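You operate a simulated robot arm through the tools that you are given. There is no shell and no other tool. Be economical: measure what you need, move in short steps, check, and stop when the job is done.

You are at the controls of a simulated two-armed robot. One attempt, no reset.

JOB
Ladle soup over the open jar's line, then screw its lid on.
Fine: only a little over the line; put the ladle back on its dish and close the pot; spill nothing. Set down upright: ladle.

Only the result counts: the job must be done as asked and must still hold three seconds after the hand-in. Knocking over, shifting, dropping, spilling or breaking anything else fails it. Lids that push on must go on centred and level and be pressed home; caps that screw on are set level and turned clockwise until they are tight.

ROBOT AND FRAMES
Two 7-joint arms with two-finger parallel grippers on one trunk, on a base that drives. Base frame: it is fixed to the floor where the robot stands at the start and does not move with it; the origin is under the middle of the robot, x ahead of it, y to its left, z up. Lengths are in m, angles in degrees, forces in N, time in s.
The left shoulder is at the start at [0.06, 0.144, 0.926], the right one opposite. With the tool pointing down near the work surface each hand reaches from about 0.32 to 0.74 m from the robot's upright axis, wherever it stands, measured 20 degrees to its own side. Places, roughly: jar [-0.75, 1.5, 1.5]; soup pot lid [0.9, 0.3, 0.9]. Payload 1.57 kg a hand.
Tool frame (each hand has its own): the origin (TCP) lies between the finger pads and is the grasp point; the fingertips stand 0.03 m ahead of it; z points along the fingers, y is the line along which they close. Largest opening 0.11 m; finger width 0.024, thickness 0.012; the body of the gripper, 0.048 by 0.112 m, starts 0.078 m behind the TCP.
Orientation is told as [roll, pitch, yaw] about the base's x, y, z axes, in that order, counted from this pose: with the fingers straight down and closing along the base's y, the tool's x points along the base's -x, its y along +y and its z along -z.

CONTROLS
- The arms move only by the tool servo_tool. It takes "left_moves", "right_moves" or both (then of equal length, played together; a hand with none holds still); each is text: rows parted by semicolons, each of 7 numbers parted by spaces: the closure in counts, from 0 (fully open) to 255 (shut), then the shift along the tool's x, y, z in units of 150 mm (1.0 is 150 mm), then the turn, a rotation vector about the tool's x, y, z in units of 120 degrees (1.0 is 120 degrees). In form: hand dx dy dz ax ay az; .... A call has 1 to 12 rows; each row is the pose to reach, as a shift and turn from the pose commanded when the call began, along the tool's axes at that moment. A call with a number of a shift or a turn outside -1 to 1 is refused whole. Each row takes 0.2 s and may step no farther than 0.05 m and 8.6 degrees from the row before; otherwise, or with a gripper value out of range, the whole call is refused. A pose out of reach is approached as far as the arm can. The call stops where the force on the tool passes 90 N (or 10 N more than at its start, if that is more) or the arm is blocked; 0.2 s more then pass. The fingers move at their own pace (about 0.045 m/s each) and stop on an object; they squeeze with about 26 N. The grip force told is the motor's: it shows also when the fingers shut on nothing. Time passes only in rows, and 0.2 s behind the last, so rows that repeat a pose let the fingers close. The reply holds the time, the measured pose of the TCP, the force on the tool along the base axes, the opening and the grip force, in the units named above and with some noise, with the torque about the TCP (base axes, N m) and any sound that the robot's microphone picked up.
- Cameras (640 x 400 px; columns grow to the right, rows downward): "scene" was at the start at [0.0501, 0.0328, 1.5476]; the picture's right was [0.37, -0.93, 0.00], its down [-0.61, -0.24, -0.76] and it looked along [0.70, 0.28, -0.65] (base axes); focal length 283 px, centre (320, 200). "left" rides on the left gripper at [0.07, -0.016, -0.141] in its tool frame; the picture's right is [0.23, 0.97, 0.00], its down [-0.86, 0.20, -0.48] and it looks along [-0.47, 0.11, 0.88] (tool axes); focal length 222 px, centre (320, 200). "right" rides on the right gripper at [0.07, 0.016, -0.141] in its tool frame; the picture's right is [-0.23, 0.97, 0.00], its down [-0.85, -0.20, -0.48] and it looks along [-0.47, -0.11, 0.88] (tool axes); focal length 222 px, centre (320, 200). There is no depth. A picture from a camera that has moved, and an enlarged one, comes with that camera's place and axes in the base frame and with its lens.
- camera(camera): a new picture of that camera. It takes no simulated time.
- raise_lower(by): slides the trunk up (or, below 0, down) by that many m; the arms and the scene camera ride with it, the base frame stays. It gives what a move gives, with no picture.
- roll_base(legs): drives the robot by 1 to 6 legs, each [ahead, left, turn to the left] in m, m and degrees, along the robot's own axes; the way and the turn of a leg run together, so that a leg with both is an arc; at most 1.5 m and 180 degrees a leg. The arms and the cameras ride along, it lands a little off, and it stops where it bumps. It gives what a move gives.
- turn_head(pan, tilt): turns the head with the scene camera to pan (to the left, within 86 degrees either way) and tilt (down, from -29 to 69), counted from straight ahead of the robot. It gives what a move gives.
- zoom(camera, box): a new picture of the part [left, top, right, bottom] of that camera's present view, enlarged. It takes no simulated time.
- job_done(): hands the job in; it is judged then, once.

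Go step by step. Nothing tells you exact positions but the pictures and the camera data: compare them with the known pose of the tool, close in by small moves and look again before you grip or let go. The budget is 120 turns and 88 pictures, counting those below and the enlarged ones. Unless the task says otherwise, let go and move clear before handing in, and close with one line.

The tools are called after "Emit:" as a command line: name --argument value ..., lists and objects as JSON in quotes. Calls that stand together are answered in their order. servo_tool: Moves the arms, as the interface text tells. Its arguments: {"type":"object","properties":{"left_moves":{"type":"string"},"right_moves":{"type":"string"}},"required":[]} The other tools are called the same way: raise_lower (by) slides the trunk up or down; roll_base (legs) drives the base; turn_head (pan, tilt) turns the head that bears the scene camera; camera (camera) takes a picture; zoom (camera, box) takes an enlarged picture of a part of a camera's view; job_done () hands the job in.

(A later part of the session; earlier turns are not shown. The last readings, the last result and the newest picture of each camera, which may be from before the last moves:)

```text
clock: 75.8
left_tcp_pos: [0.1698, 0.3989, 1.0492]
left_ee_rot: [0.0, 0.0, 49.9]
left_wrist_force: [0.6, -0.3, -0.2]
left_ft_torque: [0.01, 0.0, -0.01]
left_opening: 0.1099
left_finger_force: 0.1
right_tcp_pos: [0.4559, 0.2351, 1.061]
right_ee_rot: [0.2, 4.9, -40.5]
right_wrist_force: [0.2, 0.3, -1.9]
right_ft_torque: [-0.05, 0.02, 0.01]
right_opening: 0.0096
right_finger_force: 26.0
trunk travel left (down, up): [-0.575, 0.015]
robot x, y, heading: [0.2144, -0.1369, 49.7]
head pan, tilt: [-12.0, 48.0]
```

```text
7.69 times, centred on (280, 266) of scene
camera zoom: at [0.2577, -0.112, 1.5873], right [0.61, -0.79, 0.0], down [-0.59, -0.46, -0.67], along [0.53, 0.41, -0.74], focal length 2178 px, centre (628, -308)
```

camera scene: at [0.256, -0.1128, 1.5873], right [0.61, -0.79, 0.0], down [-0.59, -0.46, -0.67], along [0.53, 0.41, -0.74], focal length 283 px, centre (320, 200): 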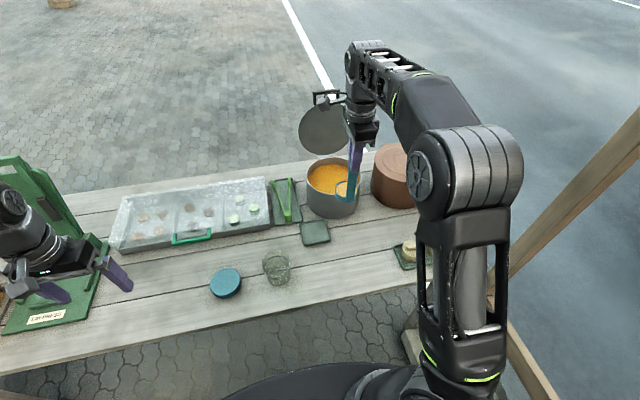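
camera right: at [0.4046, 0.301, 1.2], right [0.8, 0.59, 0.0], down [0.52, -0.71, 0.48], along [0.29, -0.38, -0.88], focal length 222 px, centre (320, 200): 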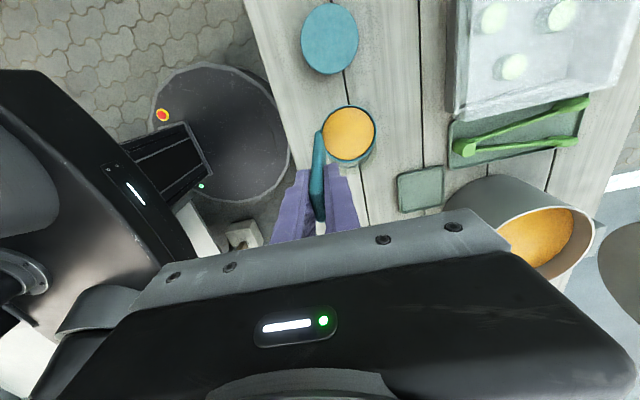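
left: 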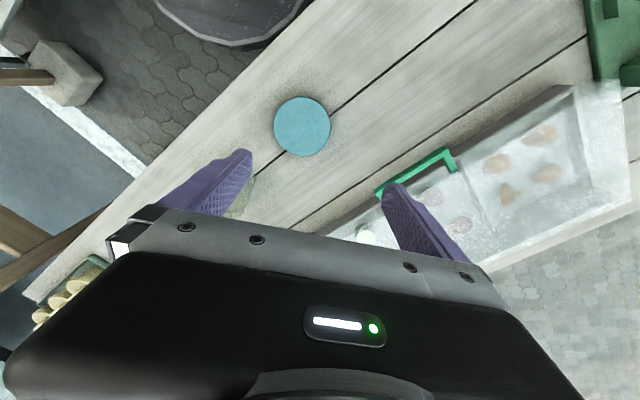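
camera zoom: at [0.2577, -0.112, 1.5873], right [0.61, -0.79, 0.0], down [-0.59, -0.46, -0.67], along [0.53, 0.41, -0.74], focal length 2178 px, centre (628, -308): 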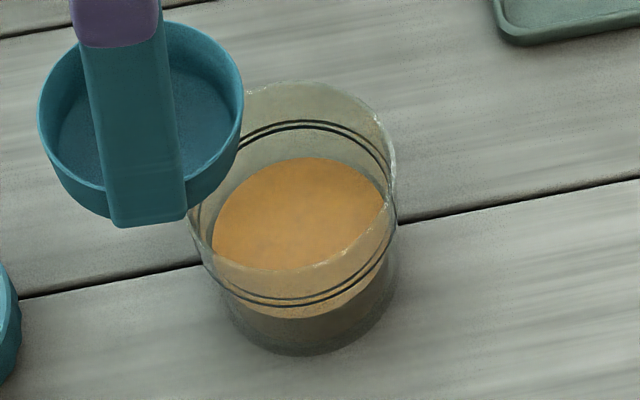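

About 62% of the line height is filled; roughly three quarters of another scoop is needed. I go back toward the pot.

Emit:
servo_tool --right_moves "255 0.02 0 -0.2 0 -0.02 0; 255 0.038 0 -0.432 0 -0.0417 0; 255 -0.14 0.087 -0.45 0 -0.0417 0; 255 -0.32 0.174 -0.465 0 -0.0417 0; 255 -0.5 0.26 -0.48 0 -0.0417 0; 255 -0.68 0.347 -0.495 0 -0.0417 0; 255 -0.859 0.433 -0.51 0 -0.0417 0"

Emit:
servo_tool --right_moves "255 -0.18 0.088 0 0 0 0; 255 -0.36 0.177 0 0 0 0; 255 -0.55 0.265 0 0 0 0; 255 -0.73 0.354 0 0 0 0; 255 -0.91 0.442 0 0 0 0; 255 -0.91 0.442 0 0 0 0"

Emit:
roll_base --legs '[[0.12, 0, 0]]'

Emit:
camera --camera "right"

```text
clock: 77.4
left_tcp_pos: [0.1697, 0.3985, 1.0484]
left_ee_rot: [0.0, -0.1, 49.9]
left_wrist_force: [0.5, -0.3, -0.4]
left_ft_torque: [-0.01, 0.02, 0.03]
left_opening: 0.1099
left_finger_force: 0.0
right_tcp_pos: [0.5996, 0.1975, 1.1268]
right_ee_rot: [0.0, -0.1, -40.4]
right_wrist_force: [0.3, 0.1, -1.3]
right_ft_torque: [-0.02, 0.06, -0.03]
right_opening: 0.0096
right_finger_force: 25.5
trunk travel left (down, up): [-0.575, 0.015]
robot x, y, heading: [0.2124, -0.1371, 50.0]
head pan, tilt: [-12.0, 48.0]
```

```text
clock: 78.8
left_tcp_pos: [0.1706, 0.3995, 1.0495]
left_ee_rot: [0.1, 0.0, 49.9]
left_wrist_force: [-0.6, 0.0, 0.2]
left_ft_torque: [0.0, 0.01, 0.01]
left_opening: 0.1098
left_finger_force: 0.0
right_tcp_pos: [0.7284, 0.1644, 1.1275]
right_ee_rot: [0.1, -0.1, -40.4]
right_wrist_force: [-0.5, -0.1, -1.9]
right_ft_torque: [-0.05, 0.03, -0.04]
right_opening: 0.0096
right_finger_force: 25.9
right hand out of reach, approached as far as the arm can: row 5, 6
trunk travel left (down, up): [-0.575, 0.015]
robot x, y, heading: [0.2097, -0.1399, 50.2]
head pan, tilt: [-12.0, 48.0]
```

```text
clock: 80.0
left_tcp_pos: [0.248, 0.4925, 1.0491]
left_ee_rot: [0.0, 0.1, 49.9]
left_wrist_force: [-0.5, 0.5, 0.0]
left_ft_torque: [-0.04, 0.07, 0.0]
left_opening: 0.1101
left_finger_force: 0.1
right_tcp_pos: [0.8054, 0.2606, 1.1257]
right_ee_rot: [0.0, -0.1, -40.5]
right_wrist_force: [0.7, 0.5, -1.3]
right_ft_torque: [-0.06, 0.03, 0.0]
right_opening: 0.0099
right_finger_force: 26.2
trunk travel left (down, up): [-0.575, 0.015]
robot x, y, heading: [0.2906, -0.0491, 50.2]
head pan, tilt: [-12.0, 48.0]
```

```text
27 pictures are left
camera right: at [0.7637, 0.3161, 1.2679], right [0.8, 0.59, 0.0], down [0.52, -0.71, 0.48], along [0.29, -0.38, -0.88], focal length 222 px, centre (320, 200)
```

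right: 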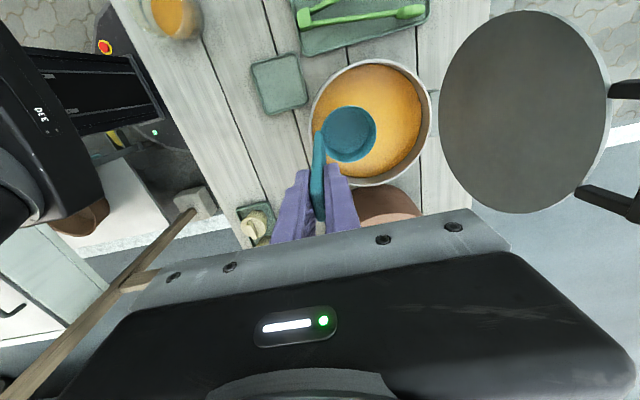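

Over the pot. I dip again, slightly deeper as the level dropped.

Emit:
servo_tool --right_moves "255 -0.05 0.05 0.08 0 0 0; 255 -0.1 0.1 0.17 0 0 0; 255 -0.149 0.155 0.27 0 0 0; 255 -0.149 0.155 0.4 0 0 0; 255 -0.149 0.155 0.53 0 0 0; 255 -0.149 0.155 0.64 0 0 0; 255 -0.149 0.155 0.74 0 0 0; 255 -0.149 0.155 0.82 0 0 0; 255 -0.149 0.155 0.89 0 0 0; 255 -0.149 0.155 0.96 0 0 0; 255 -0.149 0.155 0.96 0 0 0"

Emit:
servo_tool --right_moves "255 0 0 -0.06 0 0 0; 255 0 0 -0.13 0 0 0; 255 0 0 -0.2 0 0 0; 255 0 0 -0.27 0 0 0; 255 0 -0.02 -0.34 0 0 0; 255 0 -0.05 -0.42 0 0 0; 255 0 -0.08 -0.5 0 0 0; 255 0 -0.11 -0.6 0 0 0; 255 0 -0.14 -0.7 0 0 0; 255 0 -0.17 -0.8 0 0 0; 255 0 -0.2 -0.88 0 0 0; 255 0 -0.2 -0.92 0 0 0"

Emit:
zoom --camera "right" --box '[240, 60, 480, 210]'

```text
clock: 82.4
left_tcp_pos: [0.2473, 0.4926, 1.0498]
left_ee_rot: [0.1, -0.1, 50.0]
left_wrist_force: [-0.7, -0.4, 0.2]
left_ft_torque: [0.0, 0.03, 0.04]
left_opening: 0.11
left_finger_force: 0.1
right_tcp_pos: [0.838, 0.2621, 0.9827]
right_ee_rot: [0.1, -0.2, -40.4]
right_wrist_force: [-0.3, 0.8, -2.1]
right_ft_torque: [-0.08, 0.02, 0.04]
right_opening: 0.0097
right_finger_force: 26.1
trunk travel left (down, up): [-0.575, 0.015]
robot x, y, heading: [0.2902, -0.0463, 50.1]
head pan, tilt: [-12.0, 48.0]
```

```text
clock: 85.0
left_tcp_pos: [0.2463, 0.4911, 1.0503]
left_ee_rot: [0.0, 0.1, 49.8]
left_wrist_force: [0.2, 0.7, 0.4]
left_ft_torque: [0.03, 0.02, 0.0]
left_opening: 0.11
left_finger_force: 0.1
right_tcp_pos: [0.8184, 0.2383, 1.1213]
right_ee_rot: [0.1, -0.1, -40.5]
right_wrist_force: [0.3, -0.7, -2.8]
right_ft_torque: [-0.1, 0.08, 0.01]
right_opening: 0.0098
right_finger_force: 25.3
trunk travel left (down, up): [-0.575, 0.015]
robot x, y, heading: [0.2944, -0.0474, 49.9]
head pan, tilt: [-12.0, 48.0]
```

```text
2.67 times, centred on (360, 135) of right
camera zoom: at [0.7757, 0.2953, 1.2632], right [0.8, 0.59, 0.0], down [0.52, -0.71, 0.48], along [0.29, -0.38, -0.88], focal length 592 px, centre (213, 373)
```

zoom: 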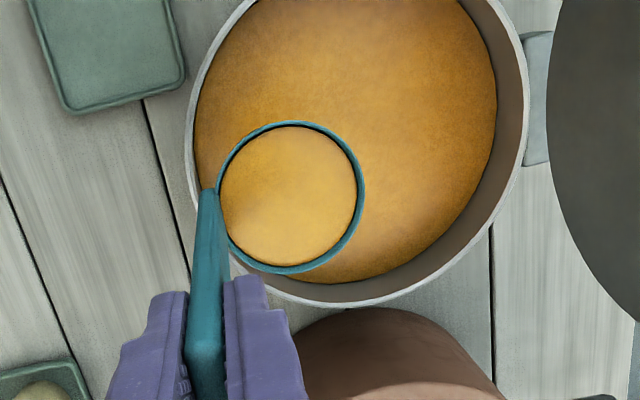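

Full again, at height. Back the base off, then carry to the jar as before.

Emit:
roll_base --legs '[[-0.12, 0, 0]]'

Emit:
servo_tool --right_moves "255 0.03 -0.012 0 0 0 0; 255 0.1 -0.04 0 0 0 0; 255 0.19 -0.077 0 0 0 0; 255 0.29 -0.117 0 0 0 0; 255 0.39 -0.157 0 0 0 0; 255 0.49 -0.198 0 0 0 0; 255 0.59 -0.238 0 0 0 0; 255 0.69 -0.279 0 0 0 0; 255 0.79 -0.319 0 0 0 0; 255 0.88 -0.355 0 0 0 0; 255 0.94 -0.38 0 0 0 0; 255 0.961 -0.388 0 0 0 0"

```text
clock: 86.3
left_tcp_pos: [0.1685, 0.3985, 1.0498]
left_ee_rot: [0.0, 0.0, 50.1]
left_wrist_force: [-0.5, -0.3, 0.6]
left_ft_torque: [0.06, -0.02, 0.03]
left_opening: 0.1099
left_finger_force: 0.0
right_tcp_pos: [0.7399, 0.146, 1.1214]
right_ee_rot: [0.2, -0.1, -40.4]
right_wrist_force: [-0.7, -1.1, -2.5]
right_ft_torque: [-0.04, 0.04, 0.0]
right_opening: 0.0095
right_finger_force: 25.7
trunk travel left (down, up): [-0.575, 0.015]
robot x, y, heading: [0.212, -0.1405, 50.1]
head pan, tilt: [-12.0, 48.0]
```

```text
clock: 88.9
left_tcp_pos: [0.1691, 0.4007, 1.0503]
left_ee_rot: [0.0, 0.0, 50.0]
left_wrist_force: [-0.6, 0.2, -0.1]
left_ft_torque: [0.0, -0.01, -0.02]
left_opening: 0.1102
left_finger_force: 0.1
right_tcp_pos: [0.5929, 0.1959, 1.1215]
right_ee_rot: [0.1, -0.1, -40.4]
right_wrist_force: [-0.7, 0.2, -3.0]
right_ft_torque: [-0.03, 0.04, 0.0]
right_opening: 0.0097
right_finger_force: 25.9
trunk travel left (down, up): [-0.575, 0.015]
robot x, y, heading: [0.2099, -0.139, 50.0]
head pan, tilt: [-12.0, 48.0]
```

Emit:
servo_tool --right_moves "255 0.03 -0.012 0.01 0 0 0; 255 0.1 -0.04 0.04 0 0 0; 255 0.19 -0.077 0.08 0 0 0; 255 0.29 -0.117 0.12 0 0 0; 255 0.39 -0.157 0.165 0 0 0; 255 0.49 -0.198 0.21 0 0 0; 255 0.59 -0.238 0.255 0 0 0; 255 0.69 -0.279 0.3 0 0 0; 255 0.79 -0.319 0.34 0 0 0; 255 0.88 -0.355 0.375 0 0 0; 255 0.94 -0.38 0.4 0 0 0; 255 0.955 -0.388 0.41 0 0 0"

Emit:
servo_tool --right_moves "255 -0.036 0 -0.01 0 0.0208 0; 255 -0.073 0 -0.018 0 0.0417 0; 255 -0.111 0 -0.025 0 0.0625 0; 255 -0.149 0 -0.03 0 0.0833 0; 255 -0.187 0 -0.033 0 0.1042 0; 255 -0.225 0 -0.035 0 0.125 0; 255 -0.262 0 -0.036 0 0.1458 0; 255 -0.3 0 -0.035 0 0.1667 0; 255 -0.338 0 -0.031 0 0.1875 0; 255 -0.375 0 -0.026 0 0.2083 0; 255 -0.375 0 -0.026 0 0.2083 0"

Emit:
zoom --camera "scene" --box '[232, 226, 316, 292]'

```text
clock: 91.5
left_tcp_pos: [0.1693, 0.401, 1.0491]
left_ee_rot: [0.0, 0.0, 50.0]
left_wrist_force: [0.6, -0.4, -0.3]
left_ft_torque: [0.03, -0.01, 0.04]
left_opening: 0.1102
left_finger_force: 0.1
right_tcp_pos: [0.446, 0.2447, 1.0589]
right_ee_rot: [-0.1, -0.1, -40.3]
right_wrist_force: [0.5, -0.2, -2.3]
right_ft_torque: [-0.07, 0.03, 0.01]
right_opening: 0.0099
right_finger_force: 26.4
trunk travel left (down, up): [-0.575, 0.015]
robot x, y, heading: [0.2112, -0.1394, 49.8]
head pan, tilt: [-12.0, 48.0]
```

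```text
clock: 93.9
left_tcp_pos: [0.1698, 0.4001, 1.051]
left_ee_rot: [0.0, 0.1, 49.9]
left_wrist_force: [-0.5, 0.5, -0.2]
left_ft_torque: [0.01, 0.01, -0.02]
left_opening: 0.1101
left_finger_force: 0.1
right_tcp_pos: [0.4883, 0.2087, 1.0633]
right_ee_rot: [0.2, 24.9, -40.3]
right_wrist_force: [0.1, -0.1, -0.9]
right_ft_torque: [-0.13, -0.06, -0.03]
right_opening: 0.0095
right_finger_force: 26.1
trunk travel left (down, up): [-0.575, 0.015]
robot x, y, heading: [0.2098, -0.1378, 50.0]
head pan, tilt: [-12.0, 48.0]
```

```text
6.06 times, centred on (274, 259) of scene
camera zoom: at [0.257, -0.1109, 1.5872], right [0.62, -0.79, 0.0], down [-0.59, -0.46, -0.67], along [0.53, 0.41, -0.74], focal length 1716 px, centre (599, -158)
```

zoom: 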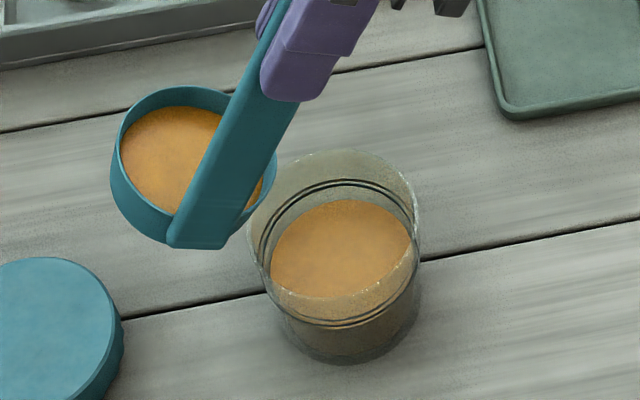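

The surface is nearing the line. I go on to about 40° and look.

Emit:
servo_tool --right_moves "255 -0.036 0 -0.01 0 0.0208 0; 255 -0.073 0 -0.018 0 0.0417 0; 255 -0.111 0 -0.025 0 0.0625 0; 255 -0.149 0 -0.03 0 0.0833 0; 255 -0.187 0 -0.033 0 0.1042 0; 255 -0.225 0 -0.035 0 0.125 0; 255 -0.225 0 -0.035 0 0.125 0; 255 -0.225 0 -0.035 0 0.125 0"

Emit:
zoom --camera "scene" --box '[252, 240, 308, 292]'

```text
clock: 95.7
left_tcp_pos: [0.1685, 0.4008, 1.0492]
left_ee_rot: [0.1, -0.1, 50.0]
left_wrist_force: [0.1, 0.2, 0.5]
left_ft_torque: [-0.01, 0.03, -0.01]
left_opening: 0.1102
left_finger_force: 0.1
right_tcp_pos: [0.5146, 0.187, 1.0536]
right_ee_rot: [0.1, 39.9, -40.2]
right_wrist_force: [-0.5, 0.2, -1.8]
right_ft_torque: [-0.2, -0.11, -0.01]
right_opening: 0.0096
right_finger_force: 25.5
trunk travel left (down, up): [-0.575, 0.015]
robot x, y, heading: [0.2096, -0.1371, 50.0]
head pan, tilt: [-12.0, 48.0]
```

```text
7.69 times, centred on (280, 266) of scene
camera zoom: at [0.2573, -0.1112, 1.5872], right [0.62, -0.79, 0.0], down [-0.59, -0.46, -0.67], along [0.53, 0.41, -0.74], focal length 2178 px, centre (628, -308)
```

zoom: 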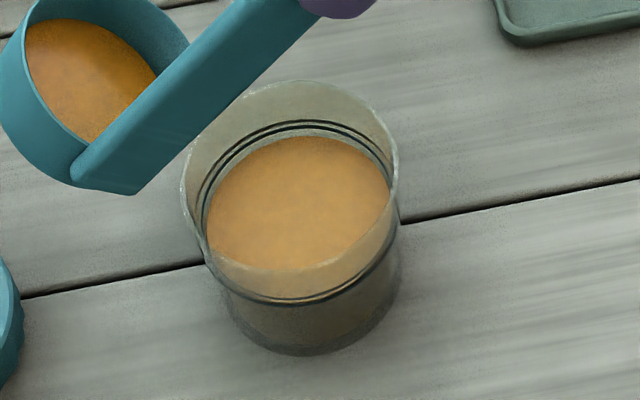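

The surface is about at the line, maybe 1–2 mm under. I tilt about 6° more.

Emit:
servo_tool --right_moves "255 -0.03 0 -0.008 0 0.0167 0; 255 -0.058 0 -0.014 0 0.0333 0; 255 -0.087 0 -0.021 0 0.05 0; 255 -0.087 0 -0.021 0 0.05 0; 255 -0.087 0 -0.021 0 0.05 0"

Emit:
zoom --camera "scene" --box '[252, 240, 308, 292]'

```text
clock: 96.9
left_tcp_pos: [0.1691, 0.3987, 1.0495]
left_ee_rot: [-0.1, -0.1, 50.1]
left_wrist_force: [0.2, -0.8, 0.4]
left_ft_torque: [-0.01, -0.01, 0.0]
left_opening: 0.11
left_finger_force: 0.1
right_tcp_pos: [0.5226, 0.18, 1.0482]
right_ee_rot: [0.3, 45.9, -40.3]
right_wrist_force: [0.0, 0.6, -2.0]
right_ft_torque: [-0.16, -0.13, -0.01]
right_opening: 0.0093
right_finger_force: 26.5
trunk travel left (down, up): [-0.575, 0.015]
robot x, y, heading: [0.2129, -0.1402, 50.1]
head pan, tilt: [-12.0, 48.0]
```

```text
7.69 times, centred on (280, 266) of scene
camera zoom: at [0.2573, -0.1112, 1.5872], right [0.62, -0.79, 0.0], down [-0.59, -0.46, -0.67], along [0.53, 0.41, -0.74], focal length 2178 px, centre (628, -308)
```

zoom: 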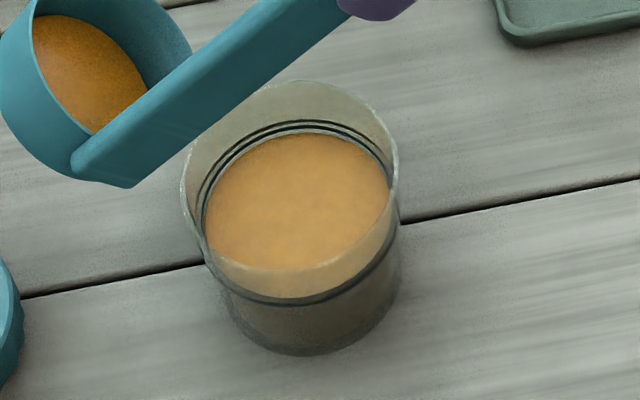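

Now right at the line. A further ~7° for a slight surplus.

Emit:
servo_tool --right_moves "255 -0.036 0 -0.01 0 0.0208 0; 255 -0.073 0 -0.018 0 0.0417 0; 255 -0.111 0 -0.025 0 0.0625 0; 255 -0.111 0 -0.025 0 0.0625 0; 255 -0.111 0 -0.025 0 0.0625 0"

Emit:
zoom --camera "scene" --box '[252, 240, 308, 292]'

```text
clock: 98.1
left_tcp_pos: [0.1698, 0.4, 1.0504]
left_ee_rot: [0.0, 0.0, 50.0]
left_wrist_force: [0.0, -1.0, -0.5]
left_ft_torque: [0.01, 0.03, 0.0]
left_opening: 0.1099
left_finger_force: 0.1
right_tcp_pos: [0.5358, 0.1703, 1.0375]
right_ee_rot: [0.1, 53.5, -40.3]
right_wrist_force: [-0.2, 0.5, -1.3]
right_ft_torque: [-0.13, -0.17, 0.0]
right_opening: 0.0097
right_finger_force: 25.7
trunk travel left (down, up): [-0.575, 0.015]
robot x, y, heading: [0.2117, -0.1381, 50.1]
head pan, tilt: [-12.0, 48.0]
```

```text
7.69 times, centred on (280, 266) of scene
camera zoom: at [0.2573, -0.1112, 1.5872], right [0.62, -0.79, 0.0], down [-0.59, -0.46, -0.67], along [0.53, 0.41, -0.74], focal length 2178 px, centre (628, -308)
```

zoom: 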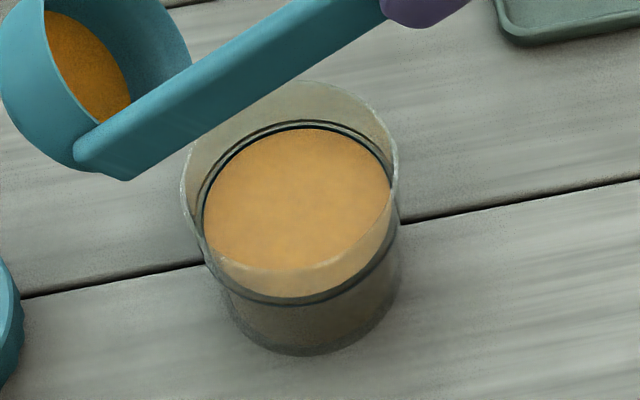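

About 2–3 mm over; one more small 5° tilt for certainty, then I return the cup upright.

Emit:
servo_tool --right_moves "255 -0.036 0 -0.01 0 0.0208 0; 255 -0.073 0 -0.018 0 0.0417 0; 255 -0.073 0 -0.018 0 0.0417 0; 255 -0.073 0 -0.018 0 0.0417 0"

Emit:
servo_tool --right_moves "255 0.113 0 0.043 0 -0.0667 0; 255 0.221 0 0.1 0 -0.1333 0; 255 0.317 0 0.172 0 -0.2 0; 255 0.404 0 0.257 0 -0.2667 0; 255 0.478 0 0.353 0 -0.3333 0; 255 0.538 0 0.459 0 -0.4 0; 255 0.582 0 0.572 0 -0.4667 0; 255 0.593 0 0.605 0 -0.488 0; 255 0.593 0 0.605 0 -0.488 0"

Emit:
zoom --camera "scene" --box '[236, 230, 308, 292]'

```text
clock: 99.1
left_tcp_pos: [0.1681, 0.3993, 1.0492]
left_ee_rot: [0.0, 0.0, 49.9]
left_wrist_force: [0.8, 0.0, -0.2]
left_ft_torque: [0.02, 0.01, -0.02]
left_opening: 0.11
left_finger_force: 0.0
right_tcp_pos: [0.5407, 0.1639, 1.0297]
right_ee_rot: [0.3, 58.4, -40.2]
right_wrist_force: [0.3, 0.4, -1.9]
right_ft_torque: [-0.18, -0.14, 0.0]
right_opening: 0.0095
right_finger_force: 26.1
trunk travel left (down, up): [-0.575, 0.015]
robot x, y, heading: [0.2144, -0.139, 50.2]
head pan, tilt: [-12.0, 48.0]
```

```text
clock: 101.1
left_tcp_pos: [0.1696, 0.3998, 1.0496]
left_ee_rot: [0.1, -0.1, 50.0]
left_wrist_force: [0.5, 0.0, 0.1]
left_ft_torque: [-0.02, 0.0, -0.02]
left_opening: 0.11
left_finger_force: 0.1
right_tcp_pos: [0.4468, 0.246, 1.0593]
right_ee_rot: [0.2, -0.2, -40.4]
right_wrist_force: [0.4, 0.3, -1.5]
right_ft_torque: [-0.08, 0.05, -0.01]
right_opening: 0.0099
right_finger_force: 26.0
trunk travel left (down, up): [-0.575, 0.015]
robot x, y, heading: [0.2174, -0.1381, 49.9]
head pan, tilt: [-12.0, 48.0]
```

```text
6.45 times, centred on (272, 261) of scene
camera zoom: at [0.257, -0.111, 1.5872], right [0.62, -0.79, 0.0], down [-0.59, -0.46, -0.67], along [0.53, 0.41, -0.74], focal length 1827 px, centre (630, -194)
```

zoom: 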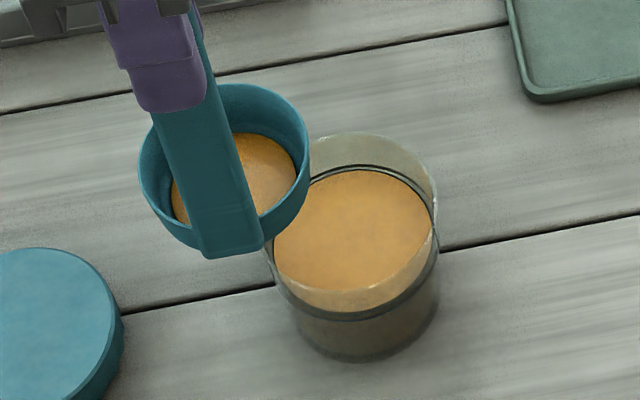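

Jar is filled slightly above the line. I take the remaining soup back to the pot.

Emit:
servo_tool --right_moves "255 0 0 -0.1 0 0 0; 255 0 0 -0.25 0 0 0; 255 0 0 -0.4 0 0 0; 255 -0.1 0.06 -0.44 0 0 0; 255 -0.22 0.12 -0.44 0 0 0; 255 -0.34 0.18 -0.44 0 0 0; 255 -0.46 0.24 -0.44 0 0 0; 255 -0.58 0.3 -0.44 0 0 0; 255 -0.7 0.36 -0.44 0 0 0; 255 -0.82 0.42 -0.44 0 0 0; 255 -0.92 0.46 -0.44 0 0 0; 255 -0.95 0.47 -0.44 0 0 0"

Emit:
servo_tool --right_moves "255 -0.05 0.02 0 0 0 0; 255 -0.15 0.07 0 0 0 0; 255 -0.27 0.12 0 0 0 0; 255 -0.39 0.18 0 0 0 0; 255 -0.51 0.23 0 0 0 0; 255 -0.61 0.28 0 0 0 0; 255 -0.69 0.31 0 0 0 0; 255 -0.72 0.32 0 0 0 0"

Emit:
roll_base --legs '[[0.12, 0, 0]]'

Emit:
camera --camera "right"

```text
clock: 103.7
left_tcp_pos: [0.1689, 0.4002, 1.0497]
left_ee_rot: [0.1, -0.1, 50.0]
left_wrist_force: [-0.1, -0.4, -0.6]
left_ft_torque: [0.04, -0.01, -0.01]
left_opening: 0.1103
left_finger_force: 0.0
right_tcp_pos: [0.6014, 0.2059, 1.1256]
right_ee_rot: [0.2, 0.0, -40.4]
right_wrist_force: [-0.7, -0.2, -2.5]
right_ft_torque: [-0.05, 0.04, -0.02]
right_opening: 0.0096
right_finger_force: 26.3
trunk travel left (down, up): [-0.575, 0.015]
robot x, y, heading: [0.2124, -0.1383, 50.0]
head pan, tilt: [-12.0, 48.0]
```

```text
clock: 105.5
left_tcp_pos: [0.1695, 0.4001, 1.0503]
left_ee_rot: [0.0, 0.1, 50.0]
left_wrist_force: [0.2, 0.1, -0.1]
left_ft_torque: [0.01, 0.03, 0.0]
left_opening: 0.1098
left_finger_force: 0.1
right_tcp_pos: [0.7144, 0.1739, 1.126]
right_ee_rot: [0.1, -0.1, -40.4]
right_wrist_force: [0.5, 0.6, -1.4]
right_ft_torque: [-0.01, 0.04, -0.02]
right_opening: 0.0096
right_finger_force: 26.0
trunk travel left (down, up): [-0.575, 0.015]
robot x, y, heading: [0.2113, -0.1428, 50.0]
head pan, tilt: [-12.0, 48.0]
```

```text
clock: 106.7
left_tcp_pos: [0.2472, 0.493, 1.0498]
left_ee_rot: [0.0, 0.1, 49.9]
left_wrist_force: [-0.9, 0.8, -0.9]
left_ft_torque: [-0.05, 0.03, -0.02]
left_opening: 0.11
left_finger_force: 0.1
right_tcp_pos: [0.7935, 0.2659, 1.1256]
right_ee_rot: [0.1, -0.1, -40.4]
right_wrist_force: [0.2, 1.0, -1.9]
right_ft_torque: [-0.06, 0.06, 0.0]
right_opening: 0.0098
right_finger_force: 26.3
trunk travel left (down, up): [-0.575, 0.015]
robot x, y, heading: [0.2926, -0.0452, 49.9]
head pan, tilt: [-12.0, 48.0]
```

```text
20 pictures are left
camera right: at [0.7499, 0.3229, 1.2672], right [0.8, 0.59, 0.0], down [0.52, -0.71, 0.48], along [0.29, -0.39, -0.88], focal length 222 px, centre (320, 200)
```

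right: 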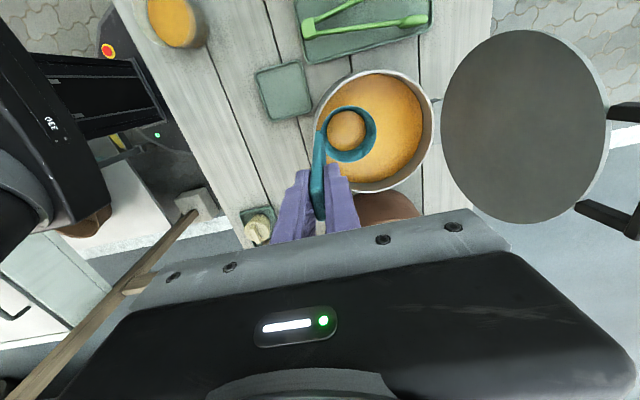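

Cup is over the pot with its right lip inside. I tilt to empty it here.

Emit:
servo_tool --right_moves "255 0 0.06 0.05 0 0 0; 255 0 0.13 0.1 0 0 0; 255 -0.119 0.13 0.073 0 0.0667 0; 255 -0.239 0.13 0.064 0 0.1333 0; 255 -0.36 0.13 0.072 0 0.2 0; 255 -0.479 0.13 0.096 0 0.2667 0; 255 -0.594 0.13 0.136 0 0.3333 0; 255 -0.701 0.13 0.193 0 0.4 0; 255 -0.799 0.13 0.263 0 0.4667 0; 255 -0.888 0.13 0.346 0 0.5333 0; 255 -0.963 0.13 0.441 0 0.6 0; 255 -0.963 0.13 0.441 0 0.6 0"

Emit:
servo_tool --right_moves "255 -0.119 0 -0.027 0 0.0667 0; 255 -0.239 0 -0.036 0 0.1333 0; 255 -0.239 0 -0.036 0 0.1333 0; 255 -0.239 0 -0.036 0 0.1333 0"

Emit:
zoom --camera "scene" --box '[260, 110, 420, 210]'

```text
clock: 109.3
left_tcp_pos: [0.2458, 0.4954, 1.049]
left_ee_rot: [0.1, 0.0, 50.0]
left_wrist_force: [-0.3, 0.7, -0.4]
left_ft_torque: [-0.08, 0.03, 0.0]
left_opening: 0.1098
left_finger_force: 0.0
right_tcp_pos: [0.8724, 0.1877, 1.0907]
right_ee_rot: [7.3, 63.0, -43.1]
right_wrist_force: [-0.7, 0.9, -0.9]
right_ft_torque: [-0.22, -0.09, 0.02]
right_opening: 0.0097
right_finger_force: 25.9
right hand out of reach, approached as far as the arm can: row 4, 5, 6, 7, 8, 9, 10, 11, 12
trunk travel left (down, up): [-0.575, 0.015]
robot x, y, heading: [0.2918, -0.0458, 50.1]
head pan, tilt: [-12.0, 48.0]
```

```text
clock: 110.3
left_tcp_pos: [0.2485, 0.4918, 1.049]
left_ee_rot: [0.0, 0.0, 50.0]
left_wrist_force: [-0.2, 0.5, 0.8]
left_ft_torque: [0.0, -0.01, 0.0]
left_opening: 0.1102
left_finger_force: 0.0
right_tcp_pos: [0.883, 0.1763, 1.0749]
right_ee_rot: [10.4, 70.9, -40.0]
right_wrist_force: [-0.1, 0.1, -1.1]
right_ft_torque: [-0.19, -0.11, 0.02]
right_opening: 0.0099
right_finger_force: 26.0
right hand out of reach, approached as far as the arm can: row 1, 2, 3, 4
trunk travel left (down, up): [-0.575, 0.015]
robot x, y, heading: [0.2912, -0.0463, 50.0]
head pan, tilt: [-12.0, 48.0]
```

```text
4.00 times, centred on (340, 160) of scene
camera zoom: at [0.3351, -0.0187, 1.5872], right [0.62, -0.79, 0.0], down [-0.59, -0.46, -0.67], along [0.53, 0.41, -0.74], focal length 1133 px, centre (240, 360)
```

zoom: 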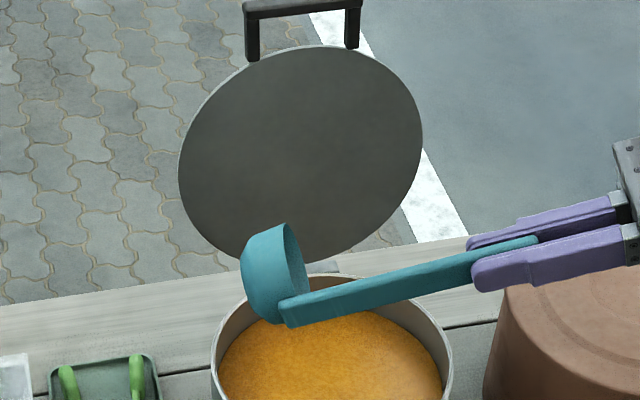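

Emptied into the pot. I rotate the ladle upright again above the pot.

Emit:
servo_tool --right_moves "255 0.059 -0.009 0.08 0.0083 -0.0654 -0.006; 255 0.118 -0.017 0.16 0.0167 -0.1309 -0.012; 255 0.177 -0.026 0.24 0.025 -0.1963 -0.018; 255 0.236 -0.034 0.32 0.0333 -0.2618 -0.024; 255 0.296 -0.043 0.4 0.0417 -0.3272 -0.03; 255 0.355 -0.051 0.48 0.05 -0.3927 -0.036; 255 0.414 -0.06 0.56 0.0583 -0.4581 -0.042; 255 0.473 -0.068 0.64 0.0667 -0.5236 -0.048; 255 0.532 -0.077 0.719 0.075 -0.589 -0.054; 255 0.532 -0.077 0.719 0.075 -0.589 -0.054"

Emit:
camera --camera "right"

```text
clock: 112.5
left_tcp_pos: [0.2478, 0.4922, 1.0498]
left_ee_rot: [0.0, 0.1, 50.0]
left_wrist_force: [0.8, -0.1, -0.9]
left_ft_torque: [0.02, 0.0, 0.01]
left_opening: 0.1098
left_finger_force: 0.1
right_tcp_pos: [0.7885, 0.2637, 1.1149]
right_ee_rot: [0.0, 0.0, -40.0]
right_wrist_force: [0.4, -0.3, -1.8]
right_ft_torque: [-0.03, 0.08, 0.02]
right_opening: 0.0095
right_finger_force: 26.0
trunk travel left (down, up): [-0.575, 0.015]
robot x, y, heading: [0.2924, -0.0451, 50.2]
head pan, tilt: [-12.0, 48.0]
```

```text
18 pictures are left
camera right: at [0.7465, 0.32, 1.2558], right [0.8, 0.6, 0.0], down [0.53, -0.7, 0.48], along [0.29, -0.38, -0.88], focal length 222 px, centre (320, 200)
```

right: 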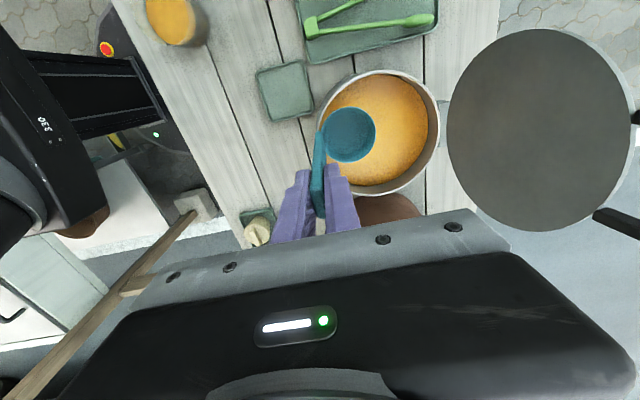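

The ladle is empty. I carry it back over its dish and lower most of the way.

Emit:
servo_tool --right_moves "255 0.08 -0.12 0 0 0 0.003; 255 0.16 -0.25 0 0 0 0.003; 255 0.25 -0.37 0 0 0 0.003; 255 0.33 -0.49 0 0 0 0.003; 255 0.408 -0.612 0 0 0 0.003; 255 0.408 -0.612 0.2 0 0 0.003; 255 0.408 -0.612 0.4 0 0 0.003; 255 0.408 -0.612 0.6 0 0 0.003; 255 0.408 -0.612 0.8 0 0 0.003; 255 0.408 -0.612 0.98 0 0 0.003; 255 0.408 -0.612 0.98 0 0 0.003"

Emit:
zoom --camera "right" --box '[200, 60, 440, 210]'

```text
clock: 114.9
left_tcp_pos: [0.2464, 0.492, 1.0499]
left_ee_rot: [0.0, 0.0, 50.0]
left_wrist_force: [-0.3, -0.8, -0.1]
left_ft_torque: [-0.02, 0.02, 0.0]
left_opening: 0.1098
left_finger_force: 0.0
right_tcp_pos: [0.6818, 0.235, 0.9669]
right_ee_rot: [0.0, 0.0, -40.3]
right_wrist_force: [0.8, -0.2, -1.8]
right_ft_torque: [-0.04, 0.02, 0.0]
right_opening: 0.0098
right_finger_force: 25.9
trunk travel left (down, up): [-0.575, 0.015]
robot x, y, heading: [0.288, -0.0422, 50.3]
head pan, tilt: [-12.0, 48.0]
```

```text
2.67 times, centred on (320, 135) of right
camera zoom: at [0.64, 0.2905, 1.1082], right [0.8, 0.6, 0.0], down [0.52, -0.71, 0.48], along [0.29, -0.38, -0.88], focal length 592 px, centre (320, 373)
```

zoom: 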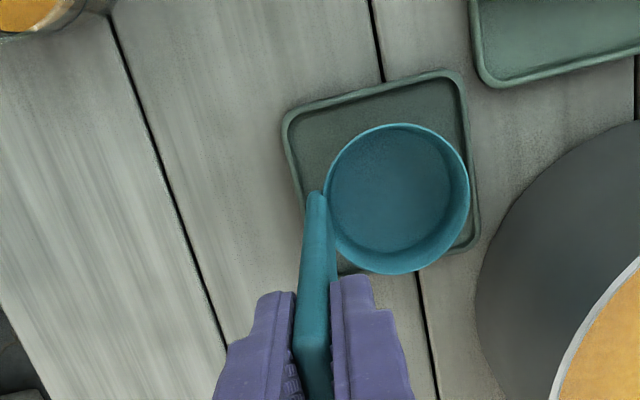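

Right above the dish. I lower gently, watching for contact.

Emit:
servo_tool --right_moves "255 -0.012 -0.008 0.04 0 0 0; 255 -0.012 -0.008 0.08 0 0 0; 255 -0.012 -0.008 0.11 0 0 0; 255 -0.012 -0.008 0.13 0 0 0; 255 -0.012 -0.008 0.14 0 0 0"

```text
clock: 116.1
left_tcp_pos: [0.2454, 0.4922, 1.0508]
left_ee_rot: [-0.1, -0.1, 50.0]
left_wrist_force: [0.0, 0.5, -0.1]
left_ft_torque: [0.03, 0.03, 0.02]
left_opening: 0.1099
left_finger_force: 0.0
right_tcp_pos: [0.6837, 0.2322, 0.9481]
right_ee_rot: [0.2, 0.0, -40.3]
right_wrist_force: [0.8, -1.9, 20.3]
right_ft_torque: [0.2, -0.15, -0.02]
right_opening: 0.0096
right_finger_force: 26.1
trunk travel left (down, up): [-0.575, 0.015]
robot x, y, heading: [0.2896, -0.0436, 50.2]
head pan, tilt: [-12.0, 48.0]
```

Contact made on the dish. I ease the pressure and open the fingers.

Emit:
servo_tool --right_moves "255 0 0 -0.012 0 0 0; 235 0 0 -0.012 0 0 0; 215 0 0 -0.012 0 0 0; 190 0 0 -0.012 0 0 0; 150 0 0 -0.012 0 0 0; 150 0 0 -0.012 0 0 0; 150 0 0 -0.15 0 0 0; 150 0 0 -0.35 0 0 0; 150 0 0 -0.6 0 0 0; 150 0 0 -0.9 0 0 0"

Emit:
zoom --camera "scene" --box '[220, 160, 380, 290]'

```text
clock: 118.3
left_tcp_pos: [0.2469, 0.4924, 1.0502]
left_ee_rot: [0.1, -0.1, 49.9]
left_wrist_force: [0.0, 0.0, -0.8]
left_ft_torque: [0.03, -0.02, -0.02]
left_opening: 0.11
left_finger_force: 0.0
right_tcp_pos: [0.6822, 0.231, 1.0831]
right_ee_rot: [0.1, -0.2, -40.3]
right_wrist_force: [-0.9, 0.2, -0.2]
right_ft_torque: [-0.02, -0.02, -0.01]
right_opening: 0.0452
right_finger_force: 0.2
trunk travel left (down, up): [-0.575, 0.015]
robot x, y, heading: [0.29, -0.0503, 49.9]
head pan, tilt: [-12.0, 48.0]
```

```text
3.08 times, centred on (300, 225) of scene
camera zoom: at [0.3345, -0.0191, 1.5872], right [0.62, -0.79, 0.0], down [-0.59, -0.46, -0.67], along [0.53, 0.41, -0.74], focal length 871 px, centre (382, 123)
```

zoom: 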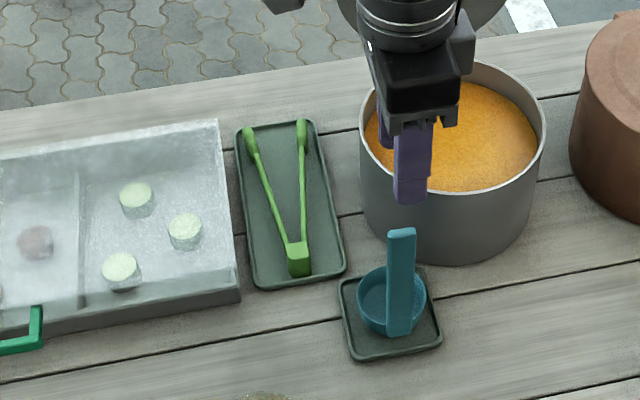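

Ladle is upright on its dish. Now I bring the right hand back up to the open lid's handle.

Emit:
servo_tool --right_moves "150 0 0 -0.25 0 0 0; 150 0 0 -0.5 -0.04 0 0; 150 -0.08 0.2 -0.75 -0.09 0 0.004; 150 -0.16 0.4 -0.82 -0.14 0 0.008; 150 -0.24 0.6 -0.82 -0.19 0 0.012; 150 -0.3 0.75 -0.82 -0.24 0 0.017; 150 -0.36 0.9 -0.82 -0.267 0 0.0175; 150 -0.36 0.9 -0.82 -0.267 0 0.0175"

Emit:
servo_tool --right_moves "150 -0.09 0.14 0.09 0 0 0; 150 -0.18 0.28 0.175 0 0 0; 150 -0.27 0.42 0.26 0 0 0; 150 -0.33 0.56 0.35 0 0 0; 150 -0.36 0.66 0.41 0 0 0; 150 -0.36 0.66 0.41 0 0 0"

Emit:
camera --camera "right"

```text
clock: 120.1
left_tcp_pos: [0.2467, 0.4918, 1.0497]
left_ee_rot: [0.0, 0.0, 50.1]
left_wrist_force: [0.3, -0.2, -0.7]
left_ft_torque: [0.01, -0.02, 0.01]
left_opening: 0.1099
left_finger_force: 0.2
right_tcp_pos: [0.8113, 0.2997, 1.2044]
right_ee_rot: [32.1, 0.5, -42.3]
right_wrist_force: [0.6, 0.5, -0.2]
right_ft_torque: [-0.03, -0.03, -0.02]
right_opening: 0.0455
right_finger_force: 0.0
trunk travel left (down, up): [-0.575, 0.015]
robot x, y, heading: [0.294, -0.048, 50.2]
head pan, tilt: [-12.0, 48.0]
```

```text
clock: 121.5
left_tcp_pos: [0.2473, 0.4922, 1.0492]
left_ee_rot: [0.0, -0.1, 50.0]
left_wrist_force: [-0.5, 0.2, 0.5]
left_ft_torque: [-0.01, 0.02, 0.0]
left_opening: 0.1099
left_finger_force: 0.0
right_tcp_pos: [0.9301, 0.3492, 1.2039]
right_ee_rot: [32.1, 0.6, -42.3]
right_wrist_force: [0.7, 0.3, -0.4]
right_ft_torque: [0.01, 0.0, -0.03]
right_opening: 0.0452
right_finger_force: 0.0
trunk travel left (down, up): [-0.575, 0.015]
robot x, y, heading: [0.2931, -0.0441, 49.8]
head pan, tilt: [-12.0, 48.0]
```

```text
15 pictures are left
camera right: at [0.8383, 0.3486, 1.3339], right [0.73, 0.45, 0.52], down [0.35, -0.89, 0.29], along [0.59, -0.03, -0.81], focal length 222 px, centre (320, 200)
```

right: 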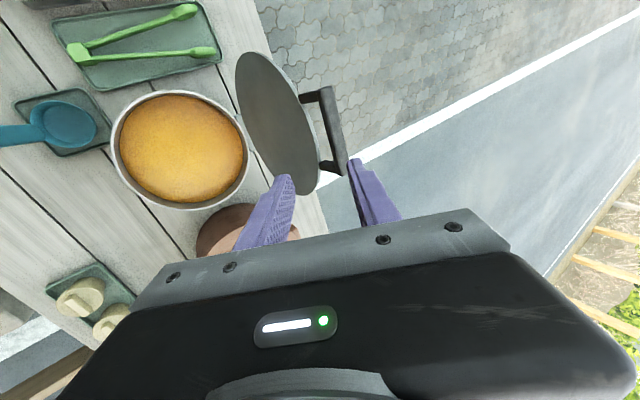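

The lid is as I left it. I slide the fingers around the bar again, as before.

Emit:
servo_tool --right_moves "150 0.034 0.06 0.04 0 0 0; 150 0.034 0.1 0.08 0 0 0; 150 0.034 0.1 0.18 0 0 0; 150 0.034 0.1 0.28 0 0 0; 150 0.034 0.1 0.38 0 0 0; 150 0.034 0.1 0.48 0 0 0; 150 0.034 0.1 0.48 0 0 0"

Emit:
zoom --camera "right" --box '[200, 60, 440, 210]'

```text
clock: 123.1
left_tcp_pos: [0.2466, 0.4918, 1.0496]
left_ee_rot: [0.0, 0.0, 50.1]
left_wrist_force: [-0.8, -0.2, 0.5]
left_ft_torque: [0.01, 0.02, 0.0]
left_opening: 0.11
left_finger_force: 0.0
right_tcp_pos: [0.9614, 0.3906, 1.1521]
right_ee_rot: [32.2, 0.5, -42.3]
right_wrist_force: [-0.1, 0.0, -0.2]
right_ft_torque: [0.01, -0.02, 0.0]
right_opening: 0.0453
right_finger_force: 0.1
trunk travel left (down, up): [-0.575, 0.015]
robot x, y, heading: [0.2914, -0.0449, 50.1]
head pan, tilt: [-12.0, 48.0]
```

```text
2.67 times, centred on (320, 135) of right
camera zoom: at [0.8684, 0.3902, 1.2817], right [0.73, 0.45, 0.52], down [0.35, -0.89, 0.29], along [0.59, -0.03, -0.81], focal length 592 px, centre (320, 373)
```

zoom: 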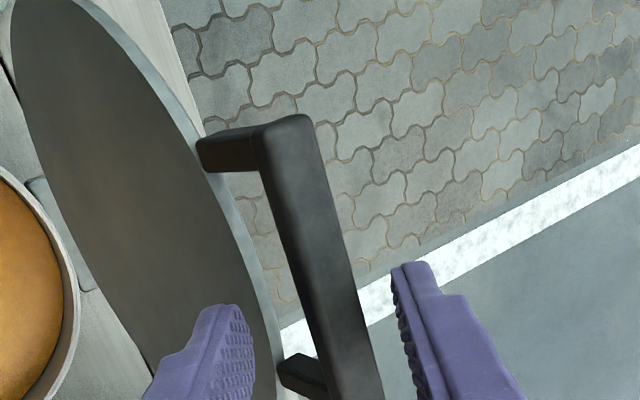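

The bar is between the fingers. I narrow the grip to a cage and start closing along the arc.

Emit:
servo_tool --right_moves "207 0 0 0 0 0 0; 207 0 0 0 0 0 0; 207 0 -0.055 -0.07 0 0 0; 207 0 -0.109 -0.135 0 0 0; 207 0 -0.17 -0.171 0 0 0; 207 0 -0.23 -0.204 0 0 0; 207 0 -0.293 -0.234 0 0 0; 207 0 -0.357 -0.262 0 0 0; 207 0 -0.423 -0.287 0 0 0; 207 0 -0.489 -0.309 0 0 0; 207 0 -0.489 -0.309 0 0 0"

Emit:
zoom --camera "right" --box '[200, 60, 440, 210]'

```text
clock: 125.5
left_tcp_pos: [0.2469, 0.4932, 1.0497]
left_ee_rot: [-0.1, 0.0, 50.0]
left_wrist_force: [0.7, -0.2, 0.0]
left_ft_torque: [-0.02, -0.04, 0.01]
left_opening: 0.1105
left_finger_force: 0.1
right_tcp_pos: [0.9013, 0.3261, 1.1516]
right_ee_rot: [32.1, 0.4, -42.2]
right_wrist_force: [-0.6, -0.3, -0.4]
right_ft_torque: [0.01, 0.0, -0.01]
right_opening: 0.021
right_finger_force: 0.3
trunk travel left (down, up): [-0.575, 0.015]
robot x, y, heading: [0.2891, -0.0436, 49.9]
head pan, tilt: [-12.0, 48.0]
```

```text
2.67 times, centred on (320, 135) of right
camera zoom: at [0.8096, 0.3262, 1.2817], right [0.73, 0.45, 0.52], down [0.35, -0.89, 0.29], along [0.59, -0.03, -0.81], focal length 592 px, centre (320, 373)
```

zoom: 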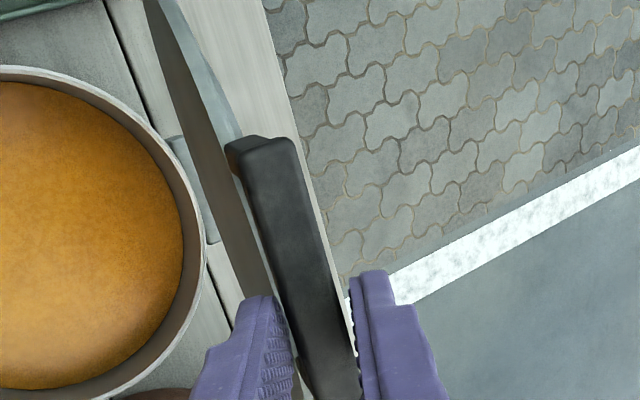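

The cage holds and the lid follows. I continue closing to 50° and then to 20°.

Emit:
servo_tool --right_moves "207 0 -0.068 -0.019 0 0 0; 207 0 -0.136 -0.036 0 0 0; 207 0 -0.203 -0.048 0 0 0; 207 0 -0.272 -0.059 0 0 0; 207 0 -0.342 -0.066 0 0 0; 207 0 -0.412 -0.07 0 0 0; 207 0 -0.482 -0.071 0 0 0; 207 0 -0.552 -0.069 0 0 0; 207 0 -0.622 -0.064 0 0 0; 207 0 -0.691 -0.055 0 0 0"

Emit:
servo_tool --right_moves "207 0 -0.069 0.012 0 0 0; 207 0 -0.137 0.026 0 0 0; 207 0 -0.205 0.043 0 0 0; 207 0 -0.272 0.063 0 0 0; 207 0 -0.338 0.086 0 0 0; 207 0 -0.402 0.112 0 0 0; 207 0 -0.466 0.141 0 0 0; 207 0 -0.528 0.172 0 0 0; 207 0 -0.589 0.206 0 0 0; 207 0 -0.649 0.243 0 0 0; 207 0 -0.706 0.282 0 0 0; 207 0 -0.762 0.324 0 0 0"

Emit:
zoom --camera "right" --box '[200, 60, 440, 210]'

```text
clock: 127.7
left_tcp_pos: [0.247, 0.4928, 1.0496]
left_ee_rot: [0.0, 0.0, 50.0]
left_wrist_force: [-0.1, -0.1, -1.1]
left_ft_torque: [0.0, 0.01, 0.0]
left_opening: 0.1098
left_finger_force: 0.0
right_tcp_pos: [0.8387, 0.2575, 1.1032]
right_ee_rot: [32.1, 0.4, -42.3]
right_wrist_force: [-1.3, -0.6, 0.1]
right_ft_torque: [0.0, 0.0, 0.02]
right_opening: 0.0216
right_finger_force: 0.7
trunk travel left (down, up): [-0.575, 0.015]
robot x, y, heading: [0.2873, -0.0505, 49.9]
head pan, tilt: [-12.0, 48.0]
```

```text
clock: 130.3
left_tcp_pos: [0.248, 0.4917, 1.0509]
left_ee_rot: [0.0, 0.0, 49.9]
left_wrist_force: [-0.2, 0.0, -0.1]
left_ft_torque: [-0.01, 0.0, 0.01]
left_opening: 0.1098
left_finger_force: 0.1
right_tcp_pos: [0.7912, 0.2064, 1.0021]
right_ee_rot: [32.1, 0.6, -42.2]
right_wrist_force: [-1.4, -0.8, -1.8]
right_ft_torque: [-0.03, 0.03, -0.01]
right_opening: 0.0219
right_finger_force: 0.6
trunk travel left (down, up): [-0.575, 0.015]
robot x, y, heading: [0.2897, -0.0486, 50.2]
head pan, tilt: [-12.0, 48.0]
```

```text
2.67 times, centred on (320, 135) of right
camera zoom: at [0.6993, 0.2065, 1.1314], right [0.73, 0.45, 0.52], down [0.35, -0.89, 0.29], along [0.59, -0.03, -0.81], focal length 592 px, centre (320, 373)
```

zoom: 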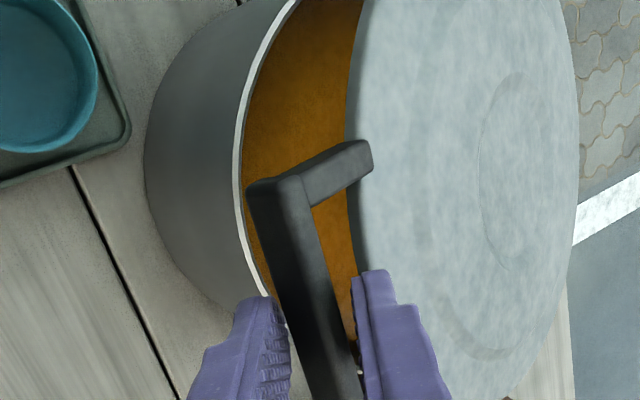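

Closing the last 20°, then I slide the fingers off the bar.

Emit:
servo_tool --right_moves "207 0 -0.054 0.044 0 0 0; 207 0 -0.106 0.09 0 0 0; 207 0 -0.156 0.138 0 0 0; 207 0 -0.204 0.189 0 0 0; 207 0 -0.25 0.242 0 0 0; 207 0 -0.293 0.297 0 0 0; 207 0 -0.334 0.355 0 0 0; 207 0 -0.372 0.412 0 0 0; 207 0 -0.372 0.412 0 0 0"

Emit:
servo_tool --right_moves "204 0 0 0 0 0 0; 204 0 0 -0.06 0 0 0; 204 0 0 -0.12 0 0 0; 204 0 0 -0.2 0 0 0; 204 0 0 -0.35 0 0 0; 204 0 0 -0.55 0 0 0; 204 0 0 -0.75 0 0 0; 204 0 0 -0.75 0 0 0"

Emit:
camera --camera "scene"

```text
clock: 132.3
left_tcp_pos: [0.2469, 0.4926, 1.0498]
left_ee_rot: [0.0, 0.0, 50.1]
left_wrist_force: [-0.7, -0.7, 0.3]
left_ft_torque: [0.0, 0.0, 0.03]
left_opening: 0.1101
left_finger_force: 0.1
right_tcp_pos: [0.7807, 0.1964, 0.9199]
right_ee_rot: [32.2, 0.6, -42.1]
right_wrist_force: [-0.9, -1.4, -0.4]
right_ft_torque: [-0.03, 0.02, 0.03]
right_opening: 0.0218
right_finger_force: 0.3
trunk travel left (down, up): [-0.575, 0.015]
robot x, y, heading: [0.2918, -0.0507, 50.1]
head pan, tilt: [-12.0, 48.0]
```

```text
clock: 134.1
left_tcp_pos: [0.2474, 0.4942, 1.0492]
left_ee_rot: [0.0, 0.0, 50.1]
left_wrist_force: [0.4, -0.4, 0.4]
left_ft_torque: [-0.02, 0.02, 0.02]
left_opening: 0.1099
left_finger_force: 0.0
right_tcp_pos: [0.7414, 0.1502, 1.0137]
right_ee_rot: [31.9, 0.5, -42.3]
right_wrist_force: [0.4, -0.1, 0.4]
right_ft_torque: [0.02, 0.05, 0.05]
right_opening: 0.0219
right_finger_force: 0.0
trunk travel left (down, up): [-0.575, 0.015]
robot x, y, heading: [0.2934, -0.0441, 50.0]
head pan, tilt: [-12.0, 48.0]
```

```text
11 pictures are left
camera scene: at [0.3358, -0.0185, 1.5872], right [0.62, -0.79, 0.0], down [-0.59, -0.46, -0.67], along [0.53, 0.41, -0.74], focal length 283 px, centre (320, 200)
```

scene: 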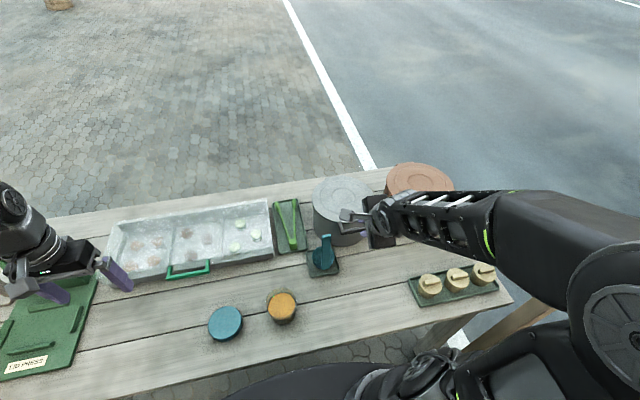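

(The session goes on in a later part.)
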